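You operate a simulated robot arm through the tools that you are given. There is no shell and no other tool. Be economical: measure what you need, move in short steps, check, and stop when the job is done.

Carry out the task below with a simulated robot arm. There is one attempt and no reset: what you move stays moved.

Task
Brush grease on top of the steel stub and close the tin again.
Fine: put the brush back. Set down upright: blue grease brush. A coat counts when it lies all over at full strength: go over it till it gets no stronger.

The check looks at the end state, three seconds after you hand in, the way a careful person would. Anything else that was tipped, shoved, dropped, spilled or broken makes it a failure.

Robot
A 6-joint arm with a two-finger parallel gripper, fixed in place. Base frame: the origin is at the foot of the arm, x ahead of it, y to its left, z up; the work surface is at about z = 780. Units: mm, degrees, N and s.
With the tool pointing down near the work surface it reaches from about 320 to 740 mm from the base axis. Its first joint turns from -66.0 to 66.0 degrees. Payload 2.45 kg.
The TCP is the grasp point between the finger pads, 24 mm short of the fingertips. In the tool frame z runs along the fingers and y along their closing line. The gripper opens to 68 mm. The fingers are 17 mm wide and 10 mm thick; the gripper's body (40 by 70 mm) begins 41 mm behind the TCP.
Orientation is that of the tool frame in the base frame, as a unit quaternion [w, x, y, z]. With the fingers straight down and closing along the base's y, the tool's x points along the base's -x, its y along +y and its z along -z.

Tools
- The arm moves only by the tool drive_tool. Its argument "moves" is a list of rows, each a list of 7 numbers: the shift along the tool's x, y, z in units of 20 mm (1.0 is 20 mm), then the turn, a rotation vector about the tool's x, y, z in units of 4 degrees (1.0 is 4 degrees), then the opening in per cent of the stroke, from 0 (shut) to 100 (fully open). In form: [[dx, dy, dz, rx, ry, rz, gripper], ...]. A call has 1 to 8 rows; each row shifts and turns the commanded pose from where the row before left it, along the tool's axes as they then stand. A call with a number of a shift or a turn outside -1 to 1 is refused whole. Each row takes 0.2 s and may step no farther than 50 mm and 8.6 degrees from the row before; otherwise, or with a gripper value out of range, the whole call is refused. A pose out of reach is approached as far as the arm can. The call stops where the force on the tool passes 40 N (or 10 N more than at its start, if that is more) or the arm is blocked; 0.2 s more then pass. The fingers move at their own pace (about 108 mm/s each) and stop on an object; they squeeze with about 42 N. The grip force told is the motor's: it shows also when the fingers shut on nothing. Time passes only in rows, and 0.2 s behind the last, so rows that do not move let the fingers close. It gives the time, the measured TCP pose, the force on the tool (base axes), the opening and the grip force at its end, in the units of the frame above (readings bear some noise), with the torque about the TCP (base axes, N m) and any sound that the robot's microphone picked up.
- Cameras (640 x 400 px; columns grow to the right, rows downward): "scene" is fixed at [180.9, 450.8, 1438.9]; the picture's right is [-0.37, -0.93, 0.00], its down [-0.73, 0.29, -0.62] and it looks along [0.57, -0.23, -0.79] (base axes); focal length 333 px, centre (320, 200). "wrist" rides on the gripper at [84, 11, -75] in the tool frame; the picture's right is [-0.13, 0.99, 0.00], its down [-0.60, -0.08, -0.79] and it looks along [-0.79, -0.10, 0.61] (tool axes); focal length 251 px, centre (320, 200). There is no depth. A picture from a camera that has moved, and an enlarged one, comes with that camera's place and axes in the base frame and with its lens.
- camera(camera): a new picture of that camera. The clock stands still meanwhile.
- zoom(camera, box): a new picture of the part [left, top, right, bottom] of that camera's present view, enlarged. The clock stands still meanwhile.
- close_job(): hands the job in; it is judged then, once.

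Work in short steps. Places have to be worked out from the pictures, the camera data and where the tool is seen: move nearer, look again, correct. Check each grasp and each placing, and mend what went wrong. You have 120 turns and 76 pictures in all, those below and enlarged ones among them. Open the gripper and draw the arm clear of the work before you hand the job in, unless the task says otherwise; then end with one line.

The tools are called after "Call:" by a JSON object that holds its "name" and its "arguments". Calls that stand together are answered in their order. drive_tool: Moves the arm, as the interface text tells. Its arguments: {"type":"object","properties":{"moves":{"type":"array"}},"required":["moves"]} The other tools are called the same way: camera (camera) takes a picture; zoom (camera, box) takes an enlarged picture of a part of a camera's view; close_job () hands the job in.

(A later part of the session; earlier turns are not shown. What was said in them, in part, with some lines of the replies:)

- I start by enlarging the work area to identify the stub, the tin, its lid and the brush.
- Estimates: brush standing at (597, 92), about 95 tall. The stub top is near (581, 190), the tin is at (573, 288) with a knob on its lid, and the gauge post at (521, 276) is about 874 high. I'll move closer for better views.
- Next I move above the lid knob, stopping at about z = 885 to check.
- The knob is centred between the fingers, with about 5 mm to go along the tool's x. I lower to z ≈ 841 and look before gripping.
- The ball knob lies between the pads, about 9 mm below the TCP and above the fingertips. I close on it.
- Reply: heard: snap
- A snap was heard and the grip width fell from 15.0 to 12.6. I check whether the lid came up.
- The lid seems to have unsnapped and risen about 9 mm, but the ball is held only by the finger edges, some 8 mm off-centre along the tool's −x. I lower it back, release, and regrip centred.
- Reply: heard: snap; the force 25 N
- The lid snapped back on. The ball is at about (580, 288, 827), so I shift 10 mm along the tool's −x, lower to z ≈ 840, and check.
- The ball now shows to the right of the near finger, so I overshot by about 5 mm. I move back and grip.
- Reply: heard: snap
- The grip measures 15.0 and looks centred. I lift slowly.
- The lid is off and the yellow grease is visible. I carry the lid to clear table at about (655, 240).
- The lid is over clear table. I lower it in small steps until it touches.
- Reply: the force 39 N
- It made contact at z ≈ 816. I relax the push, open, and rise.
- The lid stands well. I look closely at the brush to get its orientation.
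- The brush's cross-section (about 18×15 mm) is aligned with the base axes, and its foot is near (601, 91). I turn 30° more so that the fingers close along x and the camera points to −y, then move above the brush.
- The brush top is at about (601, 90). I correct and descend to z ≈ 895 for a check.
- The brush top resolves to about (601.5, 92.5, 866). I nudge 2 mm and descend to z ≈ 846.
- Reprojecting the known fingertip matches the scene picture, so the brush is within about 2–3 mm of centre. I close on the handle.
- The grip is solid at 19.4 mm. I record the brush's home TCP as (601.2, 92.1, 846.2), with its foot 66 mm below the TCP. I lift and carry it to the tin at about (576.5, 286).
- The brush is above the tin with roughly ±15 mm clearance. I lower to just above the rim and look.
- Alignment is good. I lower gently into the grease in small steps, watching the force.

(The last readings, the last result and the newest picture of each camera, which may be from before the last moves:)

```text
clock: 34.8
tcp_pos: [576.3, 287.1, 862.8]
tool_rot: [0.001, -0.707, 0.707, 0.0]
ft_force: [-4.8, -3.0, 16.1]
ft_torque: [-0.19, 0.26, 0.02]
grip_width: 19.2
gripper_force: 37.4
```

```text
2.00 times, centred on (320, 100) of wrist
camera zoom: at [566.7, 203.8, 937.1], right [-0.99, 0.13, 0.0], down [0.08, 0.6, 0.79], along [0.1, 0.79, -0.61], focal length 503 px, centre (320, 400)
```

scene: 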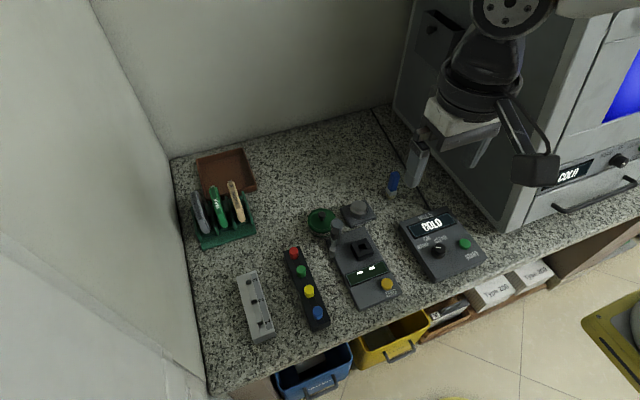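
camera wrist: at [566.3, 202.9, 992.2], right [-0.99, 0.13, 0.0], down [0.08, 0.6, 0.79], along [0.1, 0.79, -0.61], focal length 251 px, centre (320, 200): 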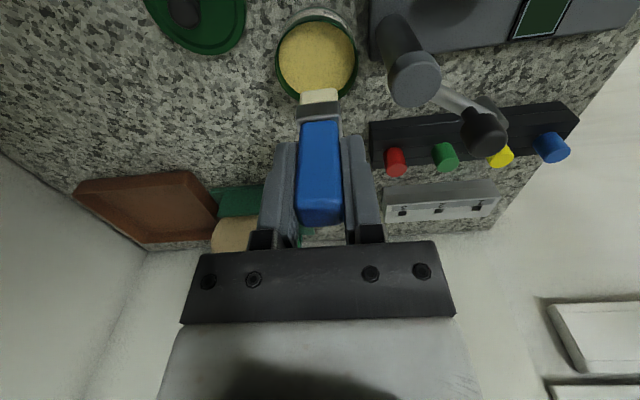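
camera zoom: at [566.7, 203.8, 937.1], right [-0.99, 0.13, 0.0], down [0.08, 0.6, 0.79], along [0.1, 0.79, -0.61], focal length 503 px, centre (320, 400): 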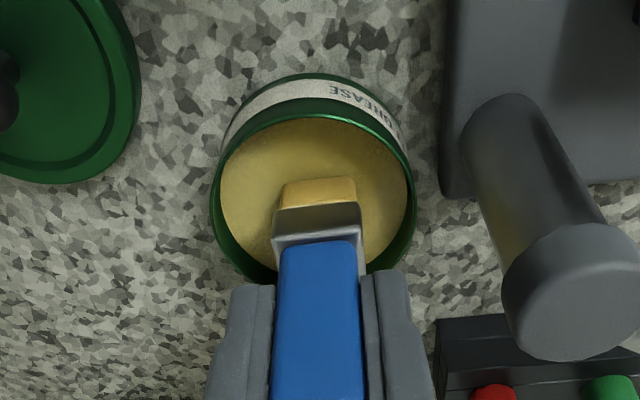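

The bristles met the grease surface at 16 N and look loaded. I lift and move over the stub at about (575, 195).

Call:
{"name": "drive_tool", "arguments": {"moves": [[0, 0, 0, 0, 0, 0, 0], [0, 0, -0.5, 0, 0, 0, 0], [0, 0, -1, 0, 0, 0, 0], [0, 0, -1, 0, 0, 0, 0]]}}

Call:
{"name": "drive_tool", "arguments": {"moves": [[0.92, 0.013, 0, 0, 0, 0, 0], [0.92, 0.013, 0, 0, 0, 0, 0], [0.92, 0.013, 0, 0, 0, 0, 0], [0.92, 0.013, 0, 0, 0, 0, 0], [0.92, 0.013, 0, 0, 0, 0, 0], [0, 0, 0.5, 0, 0, 0, 0]]}}

Call:
{"name": "zoom", "arguments": {"camera": "scene", "box": [310, 150, 410, 250]}}

Call:
{"name": "zoom", "arguments": {"camera": "wrist", "box": [220, 0, 420, 200]}}

```text
clock: 35.8
tcp_pos: [575.8, 285.7, 910.1]
tool_rot: [-0.001, -0.707, 0.707, 0.001]
ft_force: [0.1, -0.2, -0.8]
ft_torque: [-0.03, 0.01, 0.03]
grip_width: 18.9
gripper_force: 36.8
```

```text
clock: 37.2
tcp_pos: [573.9, 194.6, 901.2]
tool_rot: [0.0, 0.707, -0.707, 0.0]
ft_force: [0.6, 0.2, -0.9]
ft_torque: [-0.01, 0.03, -0.03]
grip_width: 19.1
gripper_force: 36.4
```

```text
4.00 times, centred on (360, 200) of scene
camera zoom: at [180.9, 450.7, 1438.9], right [-0.37, -0.93, 0.0], down [-0.73, 0.29, -0.62], along [0.57, -0.23, -0.79], focal length 1333 px, centre (160, 200)
```

zoom: 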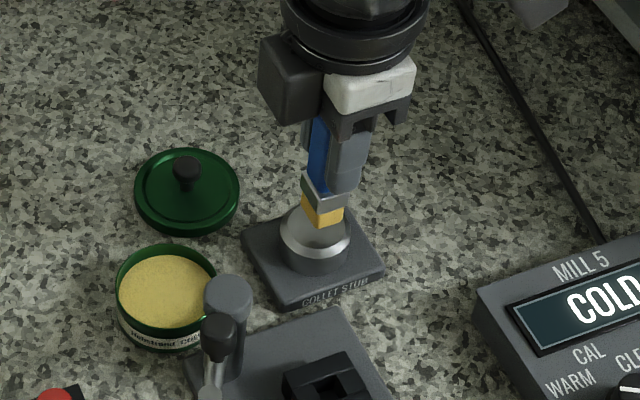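

```text
2.00 times, centred on (320, 100) of wrist
camera zoom: at [564.4, 111.2, 975.6], right [-0.99, 0.13, 0.0], down [0.08, 0.6, 0.79], along [0.1, 0.79, -0.61], focal length 503 px, centre (320, 400)
```

zoom: 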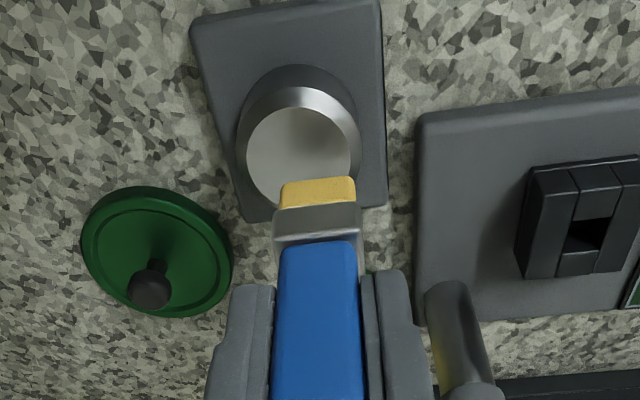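

Bristles are loaded. I lower onto the stub's centre in small steps to find contact.

Call:
{"name": "drive_tool", "arguments": {"moves": [[0, 0, 0.25, 0, 0, 0, 0], [0, 0, 0.2, 0, 0, 0, 0]]}}

Call:
{"name": "drive_tool", "arguments": {"moves": [[0, 0, 0.15, 0, 0, 0, 0], [0, 0, 0.1, 0, 0, 0, 0]]}}

Call:
{"name": "drive_tool", "arguments": {"moves": [[0, 0, 0.1, 0, 0, 0, 0], [0, 0, 0, 0, 0, 0, 0]]}}

```text
clock: 37.8
tcp_pos: [574.2, 194.9, 890.0]
tool_rot: [0.0, -0.707, 0.707, 0.0]
ft_force: [0.7, 0.6, 0.1]
ft_torque: [-0.02, 0.03, 0.01]
grip_width: 19.1
gripper_force: 37.0
```

```text
clock: 38.4
tcp_pos: [575.3, 194.6, 885.2]
tool_rot: [0.0, -0.707, 0.708, 0.0]
ft_force: [0.6, 0.5, 0.1]
ft_torque: [0.0, 0.03, -0.01]
grip_width: 19.0
gripper_force: 36.1
```

```text
clock: 39.0
tcp_pos: [574.8, 194.5, 885.0]
tool_rot: [0.0, 0.707, -0.707, 0.0]
ft_force: [-0.5, -0.8, -0.7]
ft_torque: [0.01, 0.05, -0.03]
grip_width: 19.0
gripper_force: 36.3
```

Call:
{"name": "drive_tool", "arguments": {"moves": [[0, 0, 0.08, 0, 0, 0, 0], [0, 0, 0, 0, 0, 0, 0]]}}

Call:
{"name": "drive_tool", "arguments": {"moves": [[0, 0, 0.08, 0, 0, 0, 0], [0, 0, 0, 0, 0, 0, 0]]}}

```text
clock: 39.6
tcp_pos: [575.5, 195.2, 882.6]
tool_rot: [0.0, 0.707, -0.707, 0.0]
ft_force: [0.9, -0.4, -1.7]
ft_torque: [-0.03, 0.03, -0.01]
grip_width: 19.2
gripper_force: 37.3
```

```text
clock: 40.2
tcp_pos: [574.5, 195.2, 881.9]
tool_rot: [0.0, 0.707, -0.707, 0.0]
ft_force: [-0.5, -0.4, -0.6]
ft_torque: [-0.03, 0.01, 0.0]
grip_width: 19.3
gripper_force: 36.6
```

No contact yet; I check by picture how close the bristles are.

Call:
{"name": "zoom", "arguments": {"camera": "scene", "box": [335, 180, 385, 230]}}

Call:
{"name": "drive_tool", "arguments": {"moves": [[0, 0, 0.08, 0, 0, 0, 0], [0, 0, 0, 0, 0, 0, 0]]}}

Call:
{"name": "drive_tool", "arguments": {"moves": [[0, 0, 0.08, 0, 0, 0, 0], [0, 0, 0, 0, 0, 0, 0]]}}

```text
8.00 times, centred on (360, 205) of scene
camera zoom: at [180.9, 450.8, 1438.9], right [-0.37, -0.93, 0.0], down [-0.73, 0.29, -0.62], along [0.57, -0.23, -0.79], focal length 2667 px, centre (0, 160)
```

zoom: 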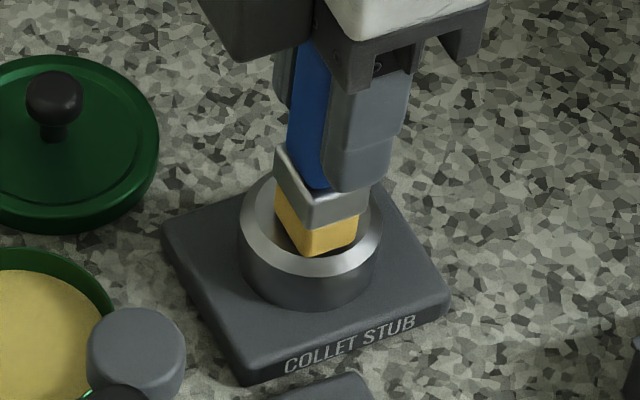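

```text
clock: 40.8
tcp_pos: [574.8, 194.4, 878.8]
tool_rot: [0.0, -0.707, 0.707, 0.0]
ft_force: [-0.4, 0.3, 0.0]
ft_torque: [0.01, 0.01, 0.02]
grip_width: 19.5
gripper_force: 36.8
```

```text
clock: 41.4
tcp_pos: [575.1, 194.7, 879.0]
tool_rot: [-0.001, 0.708, -0.707, 0.001]
ft_force: [-5.1, -2.9, 19.8]
ft_torque: [-0.2, 0.31, 0.01]
grip_width: 19.1
gripper_force: 37.2
```

Contact came at TCP z ≈ 879, so the stub top is near 813. With that height the stub centre works out to about (582, 193). I ease the pressure and sweep a raster over the top.

Call:
{"name": "drive_tool", "arguments": {"moves": [[-0.5, 0.2, -0.04, 0, 0, 0, 0], [0.4, 0, 0, 0, 0, 0, 0], [0.4, 0, 0, 0, 0, 0, 0], [0.4, 0, 0, 0, 0, 0, 0], [0, -0.55, 0, 0, 0, 0, 0], [-0.4, 0, 0, 0, 0, 0, 0], [-0.4, 0, 0, 0, 0, 0, 0], [-0.4, 0, 0, 0, 0, 0, 0]]}}

Call:
{"name": "drive_tool", "arguments": {"moves": [[0, -0.55, 0, 0, 0, 0, 0], [0.4, 0, 0, 0, 0, 0, 0], [0.4, 0, 0, 0, 0, 0, 0], [0.4, 0, 0, 0, 0, 0, 0]]}}

Call:
{"name": "drive_tool", "arguments": {"moves": [[0, 0, -0.5, 0, 0, 0, 0], [0.5, 0, -1, 0, 0, 0, 0], [1, 0, -0.5, 0, 0, 0, 0], [1, 0, 0, 0, 0, 0, 0]]}}

Call:
{"name": "zoom", "arguments": {"camera": "scene", "box": [335, 170, 385, 220]}}

```text
clock: 43.2
tcp_pos: [581.7, 204.0, 879.0]
tool_rot: [0.001, -0.707, 0.707, -0.001]
ft_force: [-0.7, -5.5, 14.8]
ft_torque: [-0.38, -0.04, -0.01]
grip_width: 19.2
gripper_force: 37.0
```

```text
clock: 44.2
tcp_pos: [592.6, 180.4, 880.3]
tool_rot: [0.0, 0.708, -0.707, 0.0]
ft_force: [0.6, 3.9, 10.1]
ft_torque: [0.26, 0.04, -0.03]
grip_width: 19.3
gripper_force: 36.7
```

```text
clock: 45.2
tcp_pos: [593.0, 129.4, 917.7]
tool_rot: [0.0, -0.707, 0.708, 0.0]
ft_force: [0.8, -0.2, -0.7]
ft_torque: [0.01, -0.02, 0.01]
grip_width: 19.4
gripper_force: 36.7
```

```text
8.00 times, centred on (360, 195) of scene
camera zoom: at [180.9, 450.8, 1438.9], right [-0.37, -0.93, 0.0], down [-0.73, 0.29, -0.62], along [0.57, -0.23, -0.79], focal length 2667 px, centre (0, 240)
```

zoom: 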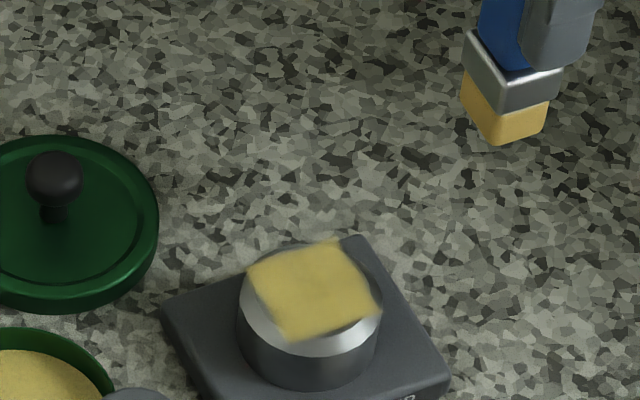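

The first coat is a roughly 29×29 square patch centred slightly off the disc, so I will widen the raster. The sweep centre should be about (578.5, 195) in TCP terms. I return and land on the stub.

Call:
{"name": "drive_tool", "arguments": {"moves": [[-0.82, 0.281, 0, 0, 0, 0, 0], [-0.82, 0.281, 0, 0, 0, 0, 0], [-0.82, 0.281, 0, 0, 0, 0, 0], [-0.82, 0.281, 0, 0, 0, 0, 0], [0, 0, 1, 0, 0, 0, 0], [0, 0, 0.8, 0, 0, 0, 0], [0, 0, 0.2, 0, 0, 0, 0]]}}

Call:
{"name": "drive_tool", "arguments": {"moves": [[-0.8, 0, 0, 0, 0, 0, 0], [0.5, 0.4, 0, 0, 0, 0, 0], [0.6, 0, 0, 0, 0, 0, 0], [0.5, -0.4, 0, 0, 0, 0, 0], [-0.8, 0, 0, 0, 0, 0, 0], [-0.8, -0.4, 0, 0, 0, 0, 0], [0.8, 0, 0, 0, 0, 0, 0], [0.8, 0, 0, 0, 0, 0, 0]]}}

Call:
{"name": "drive_tool", "arguments": {"moves": [[0, -0.4, 0, 0, 0, 0, 0], [-0.8, 0, 0, 0, 0, 0, 0], [-0.7, 0, 0, 0, 0, 0, 0], [0.3, -0.4, 0, 0, 0, 0, 0], [0.5, 0, 0, 0, 0, 0, 0], [0.5, 0, 0, 0, 0, 0, 0], [-0.5, 0.8, 0, 0, 0, 0, 0]]}}

Call:
{"name": "drive_tool", "arguments": {"moves": [[0, 0, -0.5, 0, 0, 0, 0], [0.5, 0, -1, 0, 0, 0, 0], [1, 0, -0.5, 0, 0, 0, 0], [1, 0, 0, 0, 0, 0, 0], [1, 0, 0, 0, 0, 0, 0]]}}

Call:
{"name": "zoom", "arguments": {"camera": "scene", "box": [335, 170, 385, 220]}}

```text
clock: 46.8
tcp_pos: [570.4, 195.6, 879.3]
tool_rot: [0.001, 0.707, -0.707, 0.0]
ft_force: [0.4, 0.3, -0.9]
ft_torque: [-0.02, 0.0, 0.01]
grip_width: 18.9
gripper_force: 36.7
```

```text
clock: 48.6
tcp_pos: [578.7, 181.1, 878.6]
tool_rot: [0.0, -0.707, 0.707, 0.001]
ft_force: [0.8, 1.3, 4.6]
ft_torque: [0.14, 0.03, 0.02]
grip_width: 19.1
gripper_force: 36.9
```

```text
clock: 50.2
tcp_pos: [580.1, 193.2, 879.6]
tool_rot: [0.001, -0.707, 0.707, 0.0]
ft_force: [3.2, -2.0, 10.6]
ft_torque: [-0.19, -0.15, 0.05]
grip_width: 19.2
gripper_force: 36.9
```

```text
clock: 51.4
tcp_pos: [579.2, 124.9, 918.5]
tool_rot: [0.0, -0.707, 0.707, 0.0]
ft_force: [-0.5, -0.1, 0.6]
ft_torque: [0.02, 0.02, -0.03]
grip_width: 19.3
gripper_force: 37.0
```

```text
8.00 times, centred on (360, 195) of scene
camera zoom: at [180.9, 450.8, 1438.9], right [-0.37, -0.93, 0.0], down [-0.73, 0.29, -0.62], along [0.57, -0.23, -0.79], focal length 2667 px, centre (0, 240)
```

zoom: 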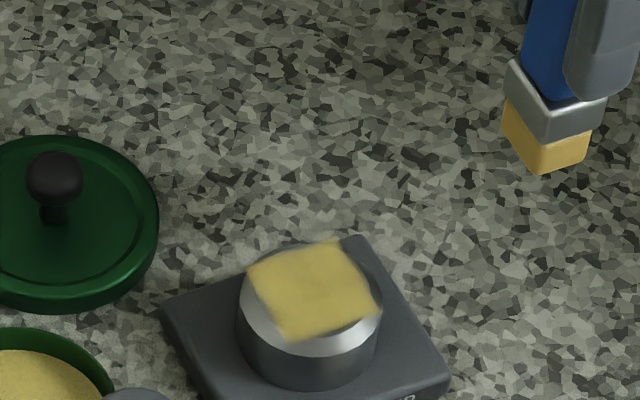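

The outline didn't change: the coat zone is an inscribed square, and it now looks brighter. I zoom in for a strength reference before re-dipping.

Call:
{"name": "zoom", "arguments": {"camera": "scene", "box": [360, 195, 388, 217]}}

Call:
{"name": "drive_tool", "arguments": {"moves": [[-1, 0.02, 0, 0, 0, 0, 0], [-1, 0.02, 0, 0, 0, 0, 0], [-1, 0.02, 0, 0, 0, 0, 0], [-1, 0.02, 0, 0, 0, 0, 0], [-1, 0.02, 0, 0, 0, 0, 0], [-1, 0.02, 0, 0, 0, 0, 0], [-1, 0.02, 0, 0, 0, 0, 0], [-1, 0, 0, 0, 0, 0, 0]]}}

Call:
{"name": "drive_tool", "arguments": {"moves": [[0, 0, 1, 0, 0, 0, 0], [0, 0, 1, 0, 0, 0, 0], [0, 0, 0.6, 0, 0, 0, 0], [0, 0, 0.2, 0, 0, 0, 0]]}}

```text
16.00 times, centred on (374, 206) of scene
camera zoom: at [180.9, 450.8, 1438.9], right [-0.37, -0.93, 0.0], down [-0.73, 0.29, -0.62], along [0.57, -0.23, -0.79], focal length 5334 px, centre (-544, 104)
```

zoom: 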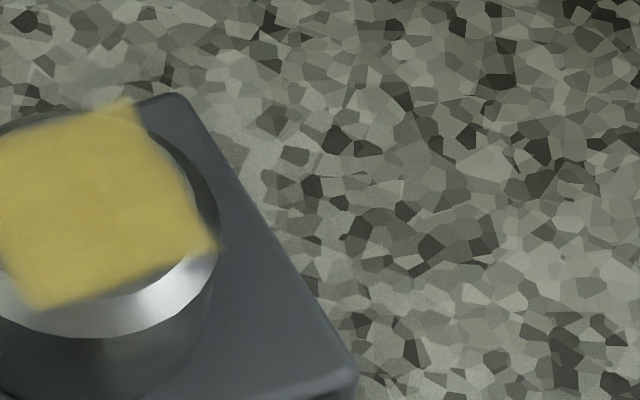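

```text
clock: 53.2
tcp_pos: [575.4, 284.1, 918.1]
tool_rot: [0.001, 0.708, -0.707, 0.0]
ft_force: [0.4, 0.2, -0.8]
ft_torque: [0.01, -0.01, 0.0]
grip_width: 19.2
gripper_force: 37.4
```

```text
clock: 54.2
tcp_pos: [575.6, 284.4, 863.2]
tool_rot: [0.0, -0.707, 0.707, 0.001]
ft_force: [0.4, 0.9, -0.5]
ft_torque: [-0.02, 0.01, -0.04]
grip_width: 19.2
gripper_force: 36.9
```

Call:
{"name": "drive_tool", "arguments": {"moves": [[0, 0, 0.1, 0, 0, 0, 0], [0, 0, 0, 0, 0, 0, 0], [0, 0, 0, 0, 0, 0, 0]]}}

Call:
{"name": "drive_tool", "arguments": {"moves": [[0, 0, -0.9, 0, 0, 0, 0], [0, 0, -1, 0, 0, 0, 0], [0, 0, -1, 0, 0, 0, 0], [0.9, 0, 0, 0, 0, 0, 0], [0.9, 0, 0, 0, 0, 0, 0], [0.9, 0, 0, 0, 0, 0, 0], [0.9, 0, 0, 0, 0, 0, 0], [0.85, 0.25, 0, 0, 0, 0, 0]]}}

```text
clock: 55.0
tcp_pos: [576.0, 283.6, 861.6]
tool_rot: [0.002, -0.707, 0.707, -0.001]
ft_force: [-2.9, -1.1, 15.4]
ft_torque: [-0.12, 0.21, -0.03]
grip_width: 19.3
gripper_force: 36.8
```

```text
clock: 56.8
tcp_pos: [571.2, 193.3, 918.8]
tool_rot: [0.0, 0.707, -0.707, 0.0]
ft_force: [0.1, 0.2, -0.6]
ft_torque: [-0.01, 0.02, 0.01]
grip_width: 19.2
gripper_force: 36.8
```

Reloaded. I land again and run a dense raster.

Call:
{"name": "drive_tool", "arguments": {"moves": [[0, 0, 1, 0, 0, 0, 0], [0, 0, 0.8, 0, 0, 0, 0], [0, 0, 0.23, 0, 0, 0, 0], [-0.8, 0.35, 0, 0, 0, 0, 0], [0.8, 0, 0, 0, 0, 0, 0], [0.8, 0, 0, 0, 0, 0, 0], [0, -0.3, 0, 0, 0, 0, 0], [-0.8, 0, 0, 0, 0, 0, 0]]}}

Call:
{"name": "drive_tool", "arguments": {"moves": [[-0.8, 0, 0, 0, 0, 0, 0], [0, -0.3, 0, 0, 0, 0, 0], [0.8, 0, 0, 0, 0, 0, 0], [0.8, 0, 0, 0, 0, 0, 0], [0, -0.3, 0, 0, 0, 0, 0], [-0.8, 0, 0, 0, 0, 0, 0], [-0.8, 0, 0, 0, 0, 0, 0], [0, -0.3, 0, 0, 0, 0, 0]]}}

Call:
{"name": "drive_tool", "arguments": {"moves": [[0.8, 0, 0, 0, 0, 0, 0], [0.8, 0, 0, 0, 0, 0, 0], [0, -0.3, 0, 0, 0, 0, 0], [-0.8, 0, 0, 0, 0, 0, 0], [-0.6, 0, 0, 0, 0, 0, 0], [0.6, 0.5, 0, 0, 0, 0, 0], [0, 0.5, 0, 0, 0, 0, 0]]}}

Call:
{"name": "drive_tool", "arguments": {"moves": [[0, 0, -0.5, 0, 0, 0, 0], [0.5, 0, -1, 0, 0, 0, 0], [1, 0, -0.53, 0, 0, 0, 0], [1, 0, 0, 0, 0, 0, 0], [1, 0, 0, 0, 0, 0, 0]]}}

Call:
{"name": "zoom", "arguments": {"camera": "scene", "box": [345, 195, 373, 217]}}

```text
clock: 58.6
tcp_pos: [569.2, 195.0, 879.4]
tool_rot: [0.001, -0.707, 0.707, -0.001]
ft_force: [0.4, -6.5, 17.6]
ft_torque: [-0.41, -0.14, 0.0]
grip_width: 19.2
gripper_force: 37.3
```

```text
clock: 60.4
tcp_pos: [586.9, 211.6, 878.4]
tool_rot: [0.0, -0.707, 0.707, 0.001]
ft_force: [-6.8, 1.6, 20.1]
ft_torque: [-0.06, 0.47, -0.04]
grip_width: 19.4
gripper_force: 37.2
```

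```text
clock: 62.0
tcp_pos: [575.1, 194.9, 877.9]
tool_rot: [0.0, -0.707, 0.707, 0.0]
ft_force: [2.3, -0.2, 6.6]
ft_torque: [0.06, -0.18, -0.02]
grip_width: 19.1
gripper_force: 36.9
```

```text
clock: 63.2
tcp_pos: [573.1, 123.9, 919.1]
tool_rot: [0.0, 0.707, -0.707, 0.0]
ft_force: [-0.9, 0.4, -1.0]
ft_torque: [0.0, -0.01, 0.03]
grip_width: 19.3
gripper_force: 37.3
```

```text
16.00 times, centred on (359, 206) of scene
camera zoom: at [180.9, 450.8, 1438.9], right [-0.37, -0.93, 0.0], down [-0.73, 0.29, -0.62], along [0.57, -0.23, -0.79], focal length 5334 px, centre (-304, 104)
```

zoom: 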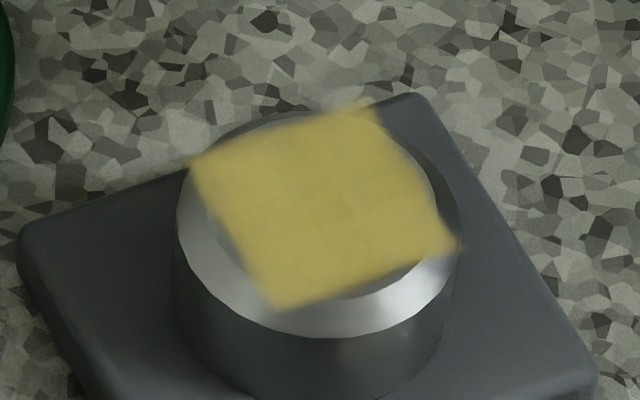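

Call:
{"name": "zoom", "arguments": {"camera": "wrist", "box": [250, 60, 410, 220]}}

Call:
{"name": "drive_tool", "arguments": {"moves": [[-1, -0.02, 0, 0, 0, 0, 0], [-1, -0.02, 0, 0, 0, 0, 0], [-1, -0.02, 0, 0, 0, 0, 0], [-1, -0.02, 0, 0, 0, 0, 0], [-1, -0.02, 0, 0, 0, 0, 0], [-1, -0.02, 0, 0, 0, 0, 0], [-1, -0.02, 0, 0, 0, 0, 0], [-1, 0, 0, 0, 0, 0, 0]]}}

Call:
{"name": "drive_tool", "arguments": {"moves": [[0, 0, 1, 0, 0, 0, 0], [0, 0, 1, 0, 0, 0, 0], [0, 0, 0.6, 0, 0, 0, 0], [0, 0, 0.2, 0, 0, 0, 0], [0, 0, 0.1, 0, 0, 0, 0], [0, 0, 0, 0, 0, 0, 0]]}}

```text
2.50 times, centred on (330, 140) of wrist
camera zoom: at [563.3, 40.9, 994.0], right [-0.99, 0.13, 0.0], down [0.08, 0.6, 0.79], along [0.1, 0.79, -0.61], focal length 629 px, centre (295, 350)
```

zoom: 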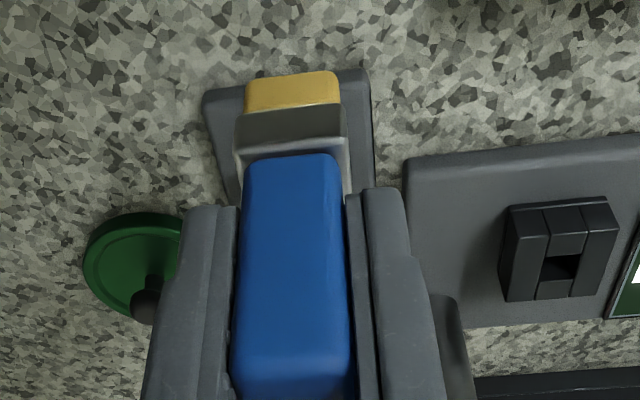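

```text
clock: 65.0
tcp_pos: [576.2, 285.9, 918.5]
tool_rot: [0.0, 0.707, -0.707, 0.0]
ft_force: [-0.6, 0.3, 0.0]
ft_torque: [0.01, 0.02, -0.01]
grip_width: 19.6
gripper_force: 37.0
```

```text
clock: 66.4
tcp_pos: [576.0, 285.4, 861.4]
tool_rot: [0.0, -0.707, 0.707, 0.0]
ft_force: [-0.5, 1.3, 3.0]
ft_torque: [0.01, 0.04, -0.01]
grip_width: 18.9
gripper_force: 37.4
```

Dipped again. I run a confirming pass with an x-direction raster for evenness.

Call:
{"name": "drive_tool", "arguments": {"moves": [[0, 0, -0.9, 0, 0, 0, 0], [0, 0, -1, 0, 0, 0, 0], [0, 0, -1, 0, 0, 0, 0], [0.9, 0, 0, 0, 0, 0, 0], [0.9, 0, 0, 0, 0, 0, 0], [0.9, 0, 0, 0, 0, 0, 0], [0.9, 0, 0, 0, 0, 0, 0], [0.95, -0.2, 0, 0, 0, 0, 0]]}}

Call:
{"name": "drive_tool", "arguments": {"moves": [[0, 0, 1, 0, 0, 0, 0], [0, 0, 0.8, 0, 0, 0, 0], [0, 0, 0.23, 0, 0, 0, 0], [-0.75, 0.7, 0, 0, 0, 0, 0], [0, -0.7, 0, 0, 0, 0, 0], [0, -0.7, 0, 0, 0, 0, 0], [0.3, 0, 0, 0, 0, 0, 0], [0, 0.7, 0, 0, 0, 0, 0]]}}

Call:
{"name": "drive_tool", "arguments": {"moves": [[0, 0.7, 0, 0, 0, 0, 0], [0.3, 0, 0, 0, 0, 0, 0], [0, -0.7, 0, 0, 0, 0, 0], [0, -0.7, 0, 0, 0, 0, 0], [0.3, 0, 0, 0, 0, 0, 0], [0, 0.7, 0, 0, 0, 0, 0], [0, 0.7, 0, 0, 0, 0, 0], [0.3, 0, 0, 0, 0, 0, 0]]}}

Call:
{"name": "drive_tool", "arguments": {"moves": [[0, -0.7, 0, 0, 0, 0, 0], [0, -0.7, 0, 0, 0, 0, 0], [0.3, 0, 0, 0, 0, 0, 0], [0, 0.7, 0, 0, 0, 0, 0], [0, 0.7, 0, 0, 0, 0, 0], [-0.5, -0.7, 0, 0, 0, 0, 0]]}}

Call:
{"name": "drive_tool", "arguments": {"moves": [[0, 0, -0.5, 0, 0, 0, 0], [0.5, 0, -1, 0, 0, 0, 0], [1, 0, -0.53, 0, 0, 0, 0], [1, 0, 0, 0, 0, 0, 0], [1, 0, 0, 0, 0, 0, 0]]}}

Call:
{"name": "zoom", "arguments": {"camera": "scene", "box": [345, 195, 373, 217]}}

```text
clock: 68.2
tcp_pos: [580.6, 194.4, 918.0]
tool_rot: [0.0, -0.707, 0.707, -0.001]
ft_force: [-0.4, -0.2, -0.8]
ft_torque: [0.0, 0.0, 0.03]
grip_width: 19.2
gripper_force: 36.6
```

```text
clock: 70.0
tcp_pos: [579.4, 203.1, 877.7]
tool_rot: [0.0, 0.707, -0.707, 0.001]
ft_force: [0.4, 0.2, 0.0]
ft_torque: [-0.04, 0.02, -0.02]
grip_width: 19.1
gripper_force: 37.2
```

```text
clock: 71.8
tcp_pos: [566.3, 185.9, 878.8]
tool_rot: [-0.001, -0.707, 0.707, 0.0]
ft_force: [-0.5, 2.2, 5.2]
ft_torque: [0.19, -0.01, 0.02]
grip_width: 19.4
gripper_force: 37.4
```

```text
clock: 73.2
tcp_pos: [579.8, 188.7, 878.3]
tool_rot: [-0.001, -0.707, 0.707, 0.0]
ft_force: [-1.5, -1.6, 4.0]
ft_torque: [-0.01, 0.07, 0.0]
grip_width: 19.2
gripper_force: 37.0
```

```text
clock: 74.4
tcp_pos: [580.4, 118.1, 919.4]
tool_rot: [0.0, -0.707, 0.708, 0.0]
ft_force: [0.9, -0.4, -1.0]
ft_torque: [0.03, -0.03, -0.02]
grip_width: 19.3
gripper_force: 36.9
```

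```text
16.00 times, centred on (359, 206) of scene
camera zoom: at [180.9, 450.8, 1438.9], right [-0.37, -0.93, 0.0], down [-0.73, 0.29, -0.62], along [0.57, -0.23, -0.79], focal length 5334 px, centre (-304, 104)
```

zoom: 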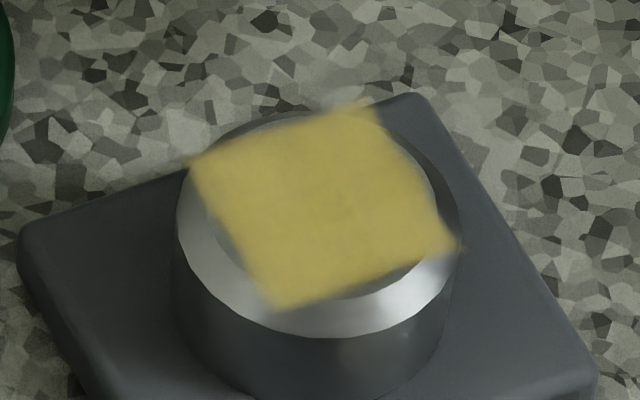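

It looks even. Forces were near zero at times, so I make one more pass a bit firmer to confirm it gets no stronger.

Call:
{"name": "drive_tool", "arguments": {"moves": [[-0.94, 0, 0, 0, 0, 0, 0], [-0.94, 0, 0, 0, 0, 0, 0], [-0.94, 0, 0, 0, 0, 0, 0], [-0.94, 0, 0, 0, 0, 0, 0], [0, 0, 1, 0, 0, 0, 0], [0, 0, 0.8, 0, 0, 0, 0], [0, 0, 0.27, 0, 0, 0, 0]]}}

Call:
{"name": "drive_tool", "arguments": {"moves": [[-0.7, 0.7, 0, 0, 0, 0, 0], [0.7, 0, 0, 0, 0, 0, 0], [0.7, 0, 0, 0, 0, 0, 0], [0, -0.35, 0, 0, 0, 0, 0], [-0.7, 0, 0, 0, 0, 0, 0], [-0.7, 0, 0, 0, 0, 0, 0], [0, -0.35, 0, 0, 0, 0, 0], [0.7, 0, 0, 0, 0, 0, 0]]}}

Call:
{"name": "drive_tool", "arguments": {"moves": [[0.7, 0, 0, 0, 0, 0, 0], [0, -0.35, 0, 0, 0, 0, 0], [-0.7, 0, 0, 0, 0, 0, 0], [-0.7, 0, 0, 0, 0, 0, 0], [0, -0.35, 0, 0, 0, 0, 0], [0.7, 0, 0, 0, 0, 0, 0], [0.7, 0, 0, 0, 0, 0, 0], [-0.7, 0.7, 0, 0, 0, 0, 0]]}}

Call:
{"name": "drive_tool", "arguments": {"moves": [[0, 0, -0.57, 0, 0, 0, 0], [0.5, 0, -1, 0, 0, 0, 0], [1, 0, -0.53, 0, 0, 0, 0], [1, 0, 0, 0, 0, 0, 0], [1, 0, 0, 0, 0, 0, 0]]}}

Call:
{"name": "zoom", "arguments": {"camera": "scene", "box": [345, 195, 373, 217]}}

```text
clock: 76.0
tcp_pos: [581.6, 195.3, 878.2]
tool_rot: [0.001, -0.707, 0.707, -0.001]
ft_force: [-1.7, -0.4, 4.4]
ft_torque: [0.01, 0.11, -0.01]
grip_width: 19.3
gripper_force: 37.1
```

```text
clock: 77.8
tcp_pos: [579.8, 195.1, 877.6]
tool_rot: [-0.002, 0.707, -0.707, 0.001]
ft_force: [0.6, 3.0, 11.5]
ft_torque: [0.29, -0.02, 0.0]
grip_width: 19.2
gripper_force: 37.2
```

```text
clock: 79.6
tcp_pos: [580.8, 194.5, 878.6]
tool_rot: [0.001, -0.707, 0.707, -0.001]
ft_force: [2.4, -2.4, 12.0]
ft_torque: [-0.23, -0.16, -0.01]
grip_width: 19.3
gripper_force: 36.9
```

```text
clock: 80.8
tcp_pos: [581.0, 124.4, 919.2]
tool_rot: [0.0, -0.707, 0.707, 0.0]
ft_force: [0.4, 0.0, -0.4]
ft_torque: [0.0, -0.01, 0.02]
grip_width: 19.4
gripper_force: 37.3
```

```text
16.00 times, centred on (359, 206) of scene
camera zoom: at [180.9, 450.8, 1438.9], right [-0.37, -0.93, 0.0], down [-0.73, 0.29, -0.62], along [0.57, -0.23, -0.79], focal length 5334 px, centre (-304, 104)
```

zoom: 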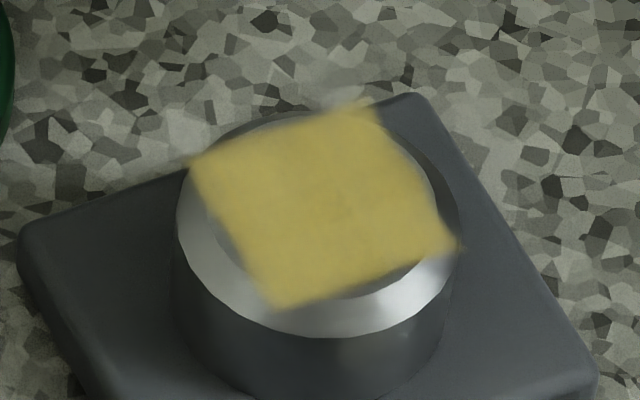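

There is no further change, so the coat is at full strength. I return the brush to its home at (601.2, 92.1).

Call:
{"name": "drive_tool", "arguments": {"moves": [[0.8, -0.5, 0, 0, 0, 0, 0], [0.8, -0.5, 0, 0, 0, 0, 0], [0, 0, 1, 0, 0, 0, 0], [0, 0, 1, 0, 0, 0, 0], [0, 0, 1, 0, 0, 0, 0], [0, 0, 0.35, 0, 0, 0, 0]]}}

Call:
{"name": "drive_tool", "arguments": {"moves": [[0, 0, 0.15, 0, 0, 0, 0], [0, 0, 0.1, 0, 0, 0, 0]]}}

```text
clock: 82.2
tcp_pos: [599.8, 92.2, 852.5]
tool_rot: [0.001, -0.707, 0.707, 0.0]
ft_force: [0.0, -0.9, -0.4]
ft_torque: [0.0, -0.01, -0.02]
grip_width: 19.1
gripper_force: 36.7
```

```text
clock: 82.8
tcp_pos: [601.4, 91.6, 847.1]
tool_rot: [0.001, 0.708, -0.707, -0.001]
ft_force: [0.0, 0.0, -0.2]
ft_torque: [0.01, 0.01, 0.01]
grip_width: 19.0
gripper_force: 36.3
```

Call:
{"name": "drive_tool", "arguments": {"moves": [[0, 0, 0.05, 0, 0, 0, 0], [0, 0, 0, 0, 0, 0, 0]]}}

Call:
{"name": "drive_tool", "arguments": {"moves": [[0, 0, 0.05, 0, 0, 0, 0], [0, 0, 0, 0, 0, 0, 0]]}}

```text
clock: 83.4
tcp_pos: [599.4, 91.3, 846.2]
tool_rot: [-0.001, 0.707, -0.707, 0.0]
ft_force: [-0.1, 0.1, -0.2]
ft_torque: [0.01, -0.05, 0.03]
grip_width: 19.2
gripper_force: 36.9
```

```text
clock: 84.0
tcp_pos: [600.3, 92.4, 845.0]
tool_rot: [0.0, 0.707, -0.707, 0.001]
ft_force: [0.5, -1.0, -0.6]
ft_torque: [0.02, -0.01, -0.02]
grip_width: 19.0
gripper_force: 37.1
```

Call:
{"name": "drive_tool", "arguments": {"moves": [[0, 0, 0.05, 0, 0, 0, 0], [0, 0, 0, 0, 0, 0, 0]]}}

Call:
{"name": "drive_tool", "arguments": {"moves": [[0, 0, 0.05, 0, 0, 0, 0], [0, 0, 0, 0, 0, 0, 0]]}}

```text
clock: 84.6
tcp_pos: [600.1, 91.8, 844.8]
tool_rot: [-0.001, -0.707, 0.707, 0.0]
ft_force: [-0.2, 0.2, 0.2]
ft_torque: [-0.01, -0.01, 0.01]
grip_width: 19.2
gripper_force: 37.2
```

```text
clock: 85.2
tcp_pos: [600.8, 91.6, 844.0]
tool_rot: [0.0, 0.707, -0.707, 0.0]
ft_force: [-3.3, -0.3, 7.9]
ft_torque: [0.02, 0.14, 0.02]
grip_width: 19.1
gripper_force: 37.1
```

The brush touches the table with 8 N. I release gently and rise.

Call:
{"name": "drive_tool", "arguments": {"moves": [[0, 0, -0.02, 0, 0, 0, 32], [0, 0, 0, 0, 0, 0, 60], [0, 0, 0, 0, 0, 0, 60]]}}

Call:
{"name": "zoom", "arguments": {"camera": "scene", "box": [360, 130, 440, 210]}}

Call:
{"name": "drive_tool", "arguments": {"moves": [[0, 0, -0.6, 0, 0, 0, 60], [0, 0, -1, 0, 0, 0, 60], [0, 0, -1, 0, 0, 0, 60], [0, 0, -1, 0, 0, 0, 60], [0, 0, -1, 0, 0, 0, 60], [0, 0, -1, 0, 0, 0, 60]]}}

Call:
{"name": "zoom", "arguments": {"camera": "scene", "box": [290, 140, 430, 240]}}

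```text
clock: 86.0
tcp_pos: [601.2, 92.7, 844.7]
tool_rot: [0.001, 0.707, -0.707, 0.0]
ft_force: [0.7, -0.2, 0.6]
ft_torque: [0.0, 0.01, 0.0]
grip_width: 41.0
gripper_force: 0.1
```

```text
5.00 times, centred on (400, 170) of scene
camera zoom: at [180.9, 450.8, 1438.9], right [-0.37, -0.93, 0.0], down [-0.73, 0.29, -0.62], along [0.57, -0.23, -0.79], focal length 1667 px, centre (-80, 350)
```

zoom: 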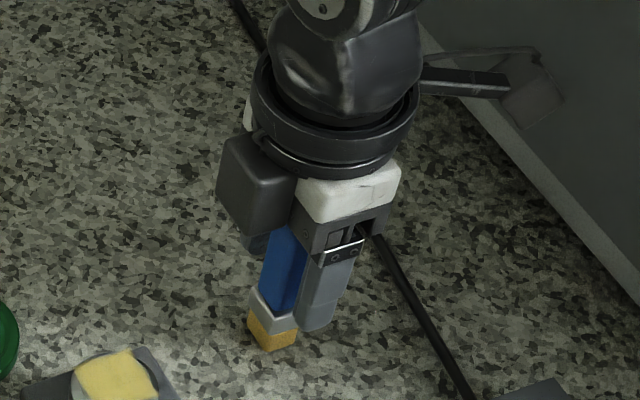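

```text
clock: 87.4
tcp_pos: [600.1, 92.1, 955.4]
tool_rot: [0.0, -0.707, 0.707, 0.0]
ft_force: [-0.1, 0.0, 0.1]
ft_torque: [0.01, 0.01, -0.03]
grip_width: 40.9
gripper_force: 0.1
```

```text
4.00 times, centred on (360, 190) of scene
camera zoom: at [180.9, 450.8, 1438.9], right [-0.37, -0.93, 0.0], down [-0.73, 0.29, -0.62], along [0.57, -0.23, -0.79], focal length 1333 px, centre (160, 240)
```

zoom: 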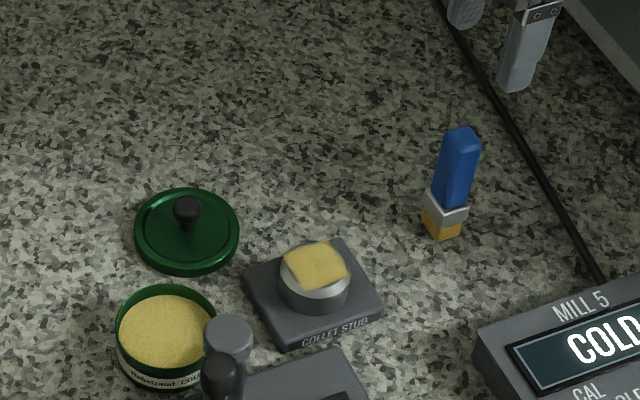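

The brush stands upright at home. I move back over the lid at (655, 240) and turn back 30°.

Call:
{"name": "drive_tool", "arguments": {"moves": [[-0.925, -0.34, 0, 0, 0, 0, 55], [-0.925, -0.34, 0, 0, 0, 0, 55], [-0.925, -0.34, 0, 0, 0, 0, 55], [-0.925, -0.34, 0, 0, 0, 0, 55], [-0.925, -0.34, 0, 0, 0, 0, 55], [-0.925, -0.34, 0, 0, 0, 0, 55], [-0.925, -0.34, 0, 0, 0, 0, 55], [-0.925, -0.34, 0, 0, 0, 0, 55]]}}

Call:
{"name": "drive_tool", "arguments": {"moves": [[0, 0, 0, 0, 0, 0.9375, 55], [0, 0, 0, 0, 0, 0.9375, 55], [0, 0, 0, 0, 0, 0.9375, 55], [0, 0, 0, 0, 0, 0.9375, 55], [0, 0, 0, 0, 0, 0.9375, 55], [0, 0, 0, 0, 0, 0.9375, 55], [0, 0, 0, 0, 0, 0.9375, 55], [0, 0, 0, 0, 0, 0.9375, 55]]}}

```text
clock: 89.2
tcp_pos: [656.3, 241.3, 956.3]
tool_rot: [-0.001, -0.707, 0.707, 0.001]
ft_force: [-0.9, -0.5, -0.2]
ft_torque: [0.01, -0.01, -0.04]
grip_width: 37.5
gripper_force: 0.1
```

```text
clock: 91.0
tcp_pos: [654.5, 240.5, 955.2]
tool_rot: [0.0, -0.499, 0.867, 0.0]
ft_force: [0.0, 0.4, 0.3]
ft_torque: [-0.01, 0.03, 0.0]
grip_width: 37.5
gripper_force: 0.0
```

Position matches the place where I released it. I descend around the knob to z ≈ 830 first and look.

Call:
{"name": "drive_tool", "arguments": {"moves": [[0, 0, 1, 0, 0, 0, 55], [0, 0, 1, 0, 0, 0, 55], [0, 0, 1, 0, 0, 0, 55], [0, 0, 1, 0, 0, 0, 55], [0, 0, 1, 0, 0, 0, 55], [0, 0, 1, 0, 0, 0, 55], [0, 0, 0.3, 0, 0, 0, 55]]}}

Call:
{"name": "zoom", "arguments": {"camera": "wrist", "box": [240, 50, 400, 210]}}

Call:
{"name": "zoom", "arguments": {"camera": "scene", "box": [290, 150, 370, 220]}}

```text
clock: 92.6
tcp_pos: [654.7, 240.7, 829.9]
tool_rot: [0.0, -0.5, 0.866, -0.001]
ft_force: [-0.3, -0.5, 0.0]
ft_torque: [0.0, -0.03, 0.01]
grip_width: 37.5
gripper_force: 0.0
```

```text
2.50 times, centred on (320, 130) of wrist
camera zoom: at [604.0, 174.2, 904.7], right [-0.79, 0.61, 0.0], down [0.37, 0.48, 0.79], along [0.48, 0.63, -0.61], focal length 629 px, centre (320, 375)
```

zoom: 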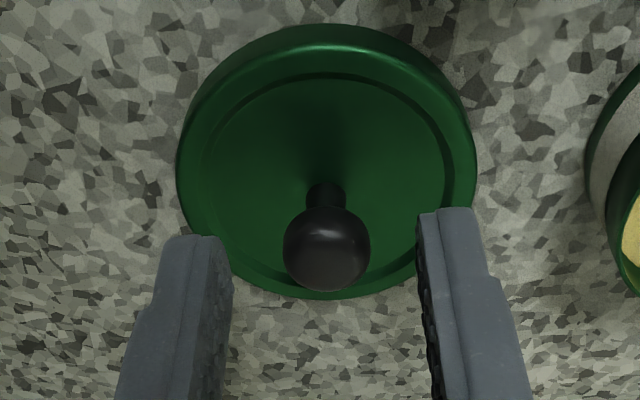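

```text
5.71 times, centred on (330, 185) of scene
camera zoom: at [180.9, 450.8, 1438.9], right [-0.37, -0.93, 0.0], down [-0.73, 0.29, -0.62], along [0.57, -0.23, -0.79], focal length 1905 px, centre (263, 286)
```

zoom: 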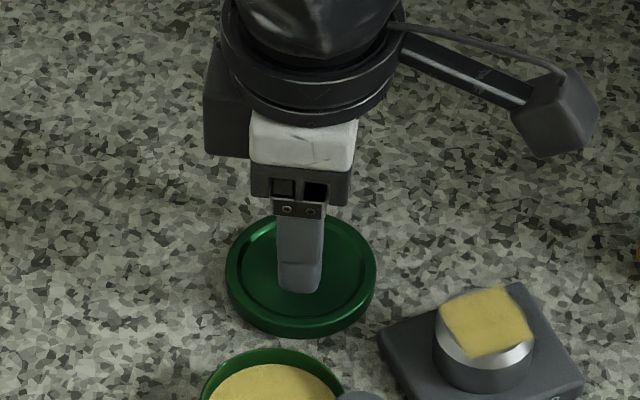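

Centred. I descend to the earlier grip height and close.

Call:
{"name": "drive_tool", "arguments": {"moves": [[0, 0, 0.35, 0, 0, 0, 55], [0, 0, 0.3, 0, 0, 0, 55], [0, 0, 0, 0, 0, 0, 20], [0, 0, 0, 0, 0, 0, 0], [0, 0, 0, 0, 0, 0, 0]]}}

Call:
{"name": "drive_tool", "arguments": {"moves": [[0, 0, -0.5, 0, 0, 0, 0], [0, 0, -1, 0, 0, 0, 0], [0, 0, -1, 0, 0, 0, 0], [0, 0, -0.8, 0, 0, 0, 0]]}}

Call:
{"name": "drive_tool", "arguments": {"moves": [[0, 0.74, 0, 0, 0, 0, 0], [0, 0.74, 0, 0, 0, 0, 0], [0, 0.74, 0, 0, 0, 0, 0], [0, 0.74, 0, 0, 0, 0, 0], [0, 0.74, 0, 0, 0, 0, 0], [0, 0.74, 0, 0, 0, 0, 0], [0, 0, 0, 0, 0, 0, 0]]}}

Call:
{"name": "zoom", "arguments": {"camera": "scene", "box": [280, 150, 376, 240]}}

```text
clock: 93.8
tcp_pos: [655.8, 239.6, 817.7]
tool_rot: [-0.001, -0.5, 0.866, 0.0]
ft_force: [0.7, 0.4, 0.9]
ft_torque: [0.06, 0.03, -0.06]
grip_width: 15.9
gripper_force: 34.6
```

```text
clock: 94.8
tcp_pos: [654.4, 240.2, 883.8]
tool_rot: [0.0, -0.5, 0.866, 0.0]
ft_force: [0.6, -0.8, 0.1]
ft_torque: [-0.03, -0.01, 0.02]
grip_width: 15.6
gripper_force: 34.8
```

```text
clock: 96.4
tcp_pos: [577.9, 284.3, 882.0]
tool_rot: [0.0, -0.5, 0.866, -0.001]
ft_force: [-0.4, -0.2, -0.4]
ft_torque: [0.0, -0.01, 0.01]
grip_width: 15.6
gripper_force: 34.4
```

```text
4.44 times, centred on (328, 195) of scene
camera zoom: at [180.9, 450.8, 1438.9], right [-0.37, -0.93, 0.0], down [-0.73, 0.29, -0.62], along [0.57, -0.23, -0.79], focal length 1482 px, centre (284, 222)
```

zoom: 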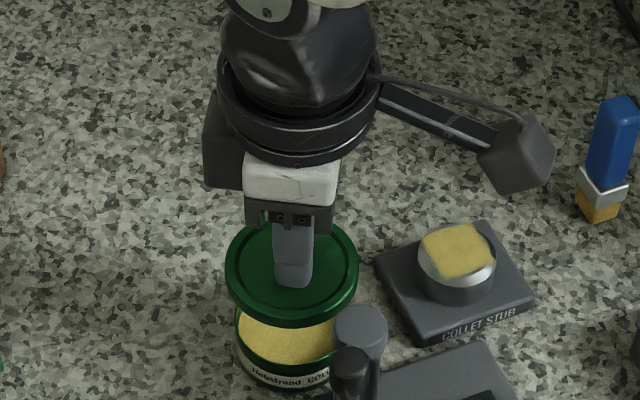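

The lid is over the tin at the same xy where it came off. I lower carefully.

Call:
{"name": "drive_tool", "arguments": {"moves": [[0, 0, 0.7, 0, 0, 0, 0], [0, 0, 0.6, 0, 0, 0, 0], [0, 0, 0.4, 0, 0, 0, 0], [0, 0, 0.2, 0, 0, 0, 0]]}}

Call:
{"name": "zoom", "arguments": {"camera": "wrist", "box": [240, 30, 400, 190]}}

Call:
{"name": "zoom", "arguments": {"camera": "scene", "box": [290, 170, 370, 240]}}

```text
clock: 97.4
tcp_pos: [577.9, 284.0, 845.2]
tool_rot: [0.0, -0.5, 0.866, 0.0]
ft_force: [0.2, -0.6, -0.1]
ft_torque: [0.0, -0.02, 0.0]
grip_width: 15.8
gripper_force: 35.5
```

```text
2.50 times, centred on (320, 110) of wrist
camera zoom: at [527.5, 218.3, 919.5], right [-0.79, 0.61, 0.0], down [0.37, 0.48, 0.79], along [0.48, 0.63, -0.61], focal length 629 px, centre (320, 425)
```

zoom: 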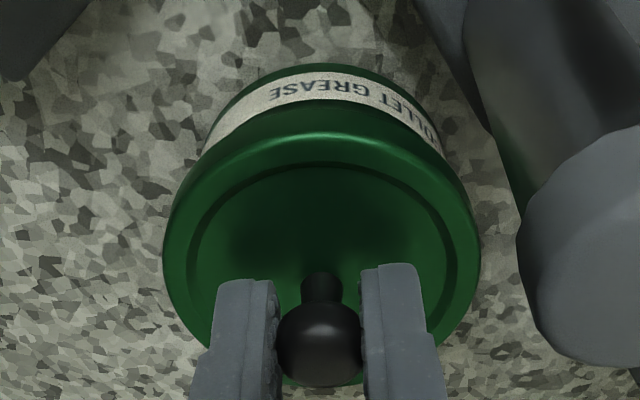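

```text
5.71 times, centred on (330, 205) of scene
camera zoom: at [180.9, 450.8, 1438.9], right [-0.37, -0.93, 0.0], down [-0.73, 0.29, -0.62], along [0.57, -0.23, -0.79], focal length 1905 px, centre (263, 171)
```

zoom: 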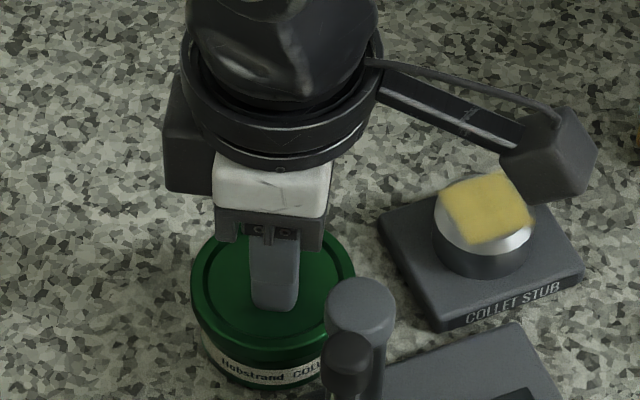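

Well aligned. I press down until it snaps.

Call:
{"name": "drive_tool", "arguments": {"moves": [[0, 0, 0.15, 0, 0, 0, 0], [0, 0, 0.1, 0, 0, 0, 0], [0, 0, 0.1, 0, 0, 0, 0]]}}

Call:
{"name": "drive_tool", "arguments": {"moves": [[0, 0, 0.06, 0, 0, 0, 0], [0, 0, 0.06, 0, 0, 0, 0], [0, 0, 0, 0, 0, 0, 0]]}}

```text
clock: 98.2
tcp_pos: [577.5, 284.1, 838.4]
tool_rot: [0.0, -0.5, 0.866, 0.001]
ft_force: [-6.2, -1.5, 11.5]
ft_torque: [-0.07, 0.16, -0.01]
grip_width: 16.0
gripper_force: 35.4
heard: snap
```

```text
clock: 99.0
tcp_pos: [577.3, 285.7, 837.9]
tool_rot: [0.003, -0.5, 0.866, 0.001]
ft_force: [-13.8, -5.0, 35.3]
ft_torque: [-0.01, 0.2, 0.02]
grip_width: 15.8
gripper_force: 35.3
```

It snapped and is firmly seated at 35 N with no further travel. I relax, open, and rise straight up.

Call:
{"name": "drive_tool", "arguments": {"moves": [[0, 0, -0.14, 0, 0, 0, 0], [0, 0, 0, 0, 0, 0, 50], [0, 0, 0, 0, 0, 0, 50], [0, 0, -0.6, 0, 0, 0, 50], [0, 0, -1, 0, 0, 0, 50], [0, 0, -1, 0, 0, 0, 50], [0, 0, -1, 0, 0, 0, 50], [0, 0, -1, 0, 0, 0, 50]]}}

Call:
{"name": "drive_tool", "arguments": {"moves": [[0.5, 0, -1, 0, 0, 0, 60], [0.8, 0, -1, 0, 0, 0, 60], [0.8, 0, -1, 0, 0, 0, 60], [0.8, 0, -1, 0, 0, 0, 60], [0.8, 0, -1, 0, 0, 0, 60], [0.8, 0, -1, 0, 0, 0, 60]]}}

Call:
{"name": "camera", "arguments": {"camera": "scene"}}

Call:
{"name": "zoom", "arguments": {"camera": "scene", "box": [290, 150, 420, 250]}}

Call:
{"name": "zoom", "arguments": {"camera": "scene", "box": [300, 200, 345, 245]}}

```text
clock: 100.8
tcp_pos: [576.9, 285.3, 931.4]
tool_rot: [0.0, -0.5, 0.866, -0.001]
ft_force: [-1.0, -0.1, 0.2]
ft_torque: [0.03, -0.02, 0.0]
grip_width: 34.0
gripper_force: 0.0
```

```text
clock: 102.2
tcp_pos: [532.6, 206.4, 1050.9]
tool_rot: [0.0, -0.5, 0.866, 0.0]
ft_force: [0.8, -0.5, 0.6]
ft_torque: [0.0, -0.02, 0.03]
grip_width: 40.9
gripper_force: 0.0
```

```text
19 pictures are left
```

scene: 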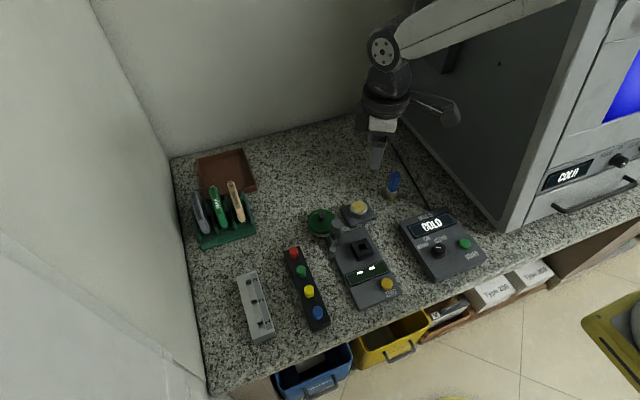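

```text
4.00 times, centred on (355, 200) of scene
camera zoom: at [180.9, 450.8, 1438.9], right [-0.37, -0.93, 0.0], down [-0.73, 0.29, -0.62], along [0.57, -0.23, -0.79], focal length 1333 px, centre (180, 200)
```

zoom: 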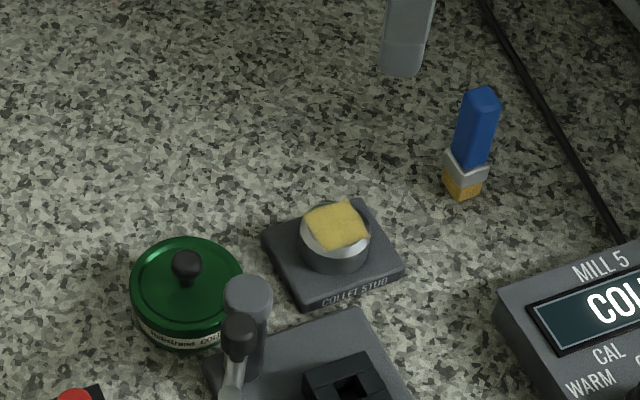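

```text
8.89 times, centred on (322, 222) of scene
camera zoom: at [180.9, 450.8, 1438.9], right [-0.37, -0.93, 0.0], down [-0.73, 0.29, -0.62], along [0.57, -0.23, -0.79], focal length 2963 px, centre (298, 0)
```

zoom: 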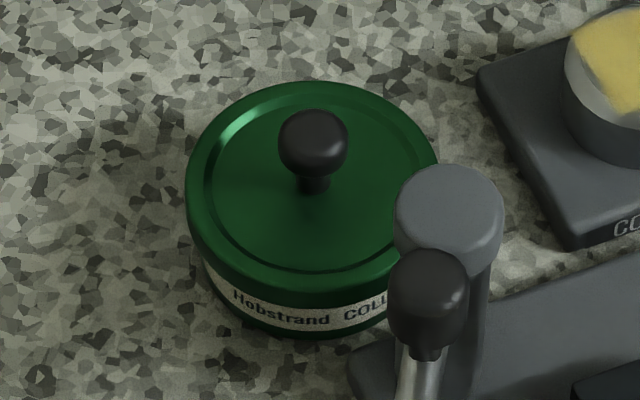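

Everything is in place: lid level as at the start, brush upright. I take one last look at the coat from the other side.

Call:
{"name": "camera", "arguments": {"camera": "wrist"}}

Call:
{"name": "zoom", "arguments": {"camera": "wrist", "box": [240, 0, 340, 60]}}

```text
16 pictures are left
camera wrist: at [481.3, 140.1, 1125.5], right [-0.79, 0.61, 0.0], down [0.37, 0.48, 0.79], along [0.48, 0.63, -0.61], focal length 251 px, centre (320, 200)
```

wrist: 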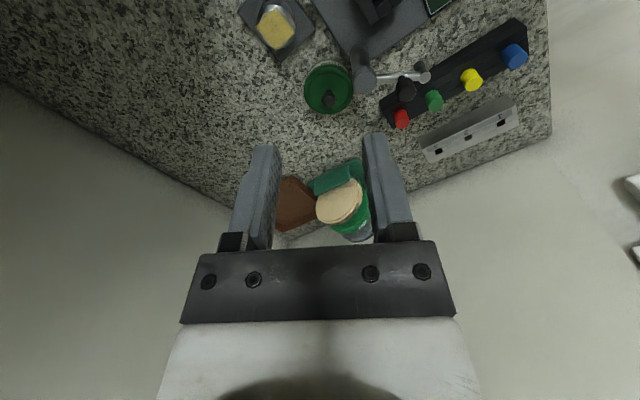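

```text
6.40 times, centred on (290, 30) of wrist
camera zoom: at [481.3, 140.1, 1125.5], right [-0.79, 0.61, 0.0], down [0.37, 0.48, 0.79], along [0.48, 0.63, -0.61], focal length 1609 px, centre (512, 1288)
```

zoom: 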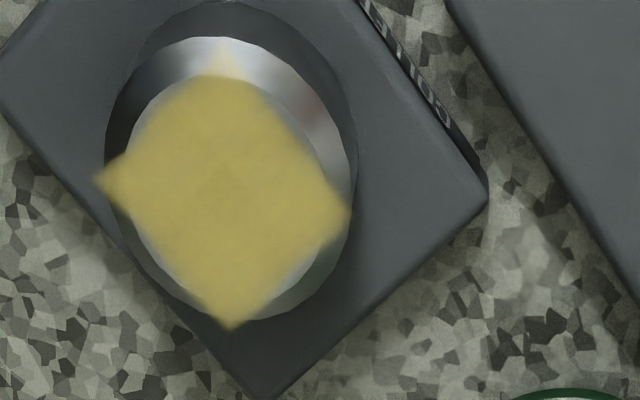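

Three corners of the coat look full, but the (−x, −y) corner looks fainter. I look closer.

Call:
{"name": "zoom", "arguments": {"camera": "wrist", "box": [250, 0, 300, 31]}}

Call:
{"name": "zoom", "arguments": {"camera": "scene", "box": [352, 199, 376, 214]}}

```text
12.80 times, centred on (275, 16) of wrist
camera zoom: at [481.3, 140.1, 1125.5], right [-0.79, 0.61, 0.0], down [0.37, 0.48, 0.79], along [0.48, 0.63, -0.61], focal length 3218 px, centre (896, 2562)
```

zoom: 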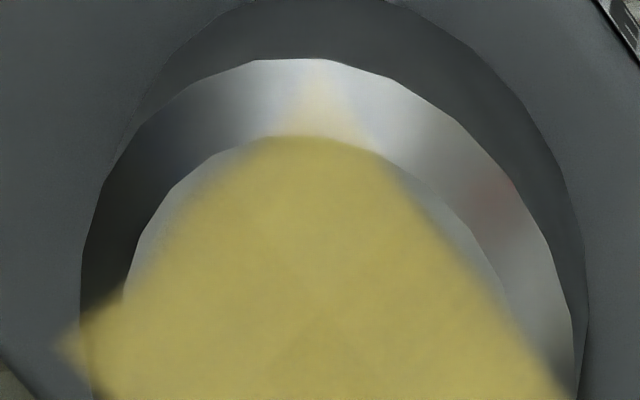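

```text
16.00 times, centred on (364, 206) of scene
camera zoom: at [180.9, 450.8, 1438.9], right [-0.37, -0.93, 0.0], down [-0.73, 0.29, -0.62], along [0.57, -0.23, -0.79], focal length 5334 px, centre (-384, 96)
```

zoom: 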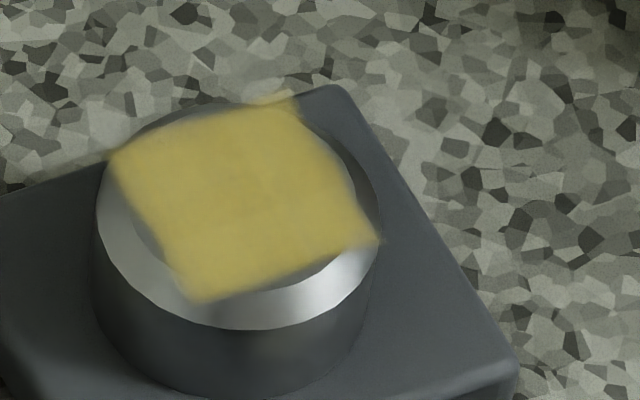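

The faint tip lies only over the shiny bevel; on the flat top the coat is full and even right to the edge. The tin is closed, the brush is upright, the gripper is open and the arm is clear, so I hand in.

Call:
{"name": "close_job", "arguments": {}}

```text
The job is handed in.
```

The top of the stub is greased evenly until it got no stronger, with a thin strip by the bevel left bare on each side of the square coat. The tin's lid is snapped shut, the blue brush is upright in its place, and the arm is clear with the gripper open.
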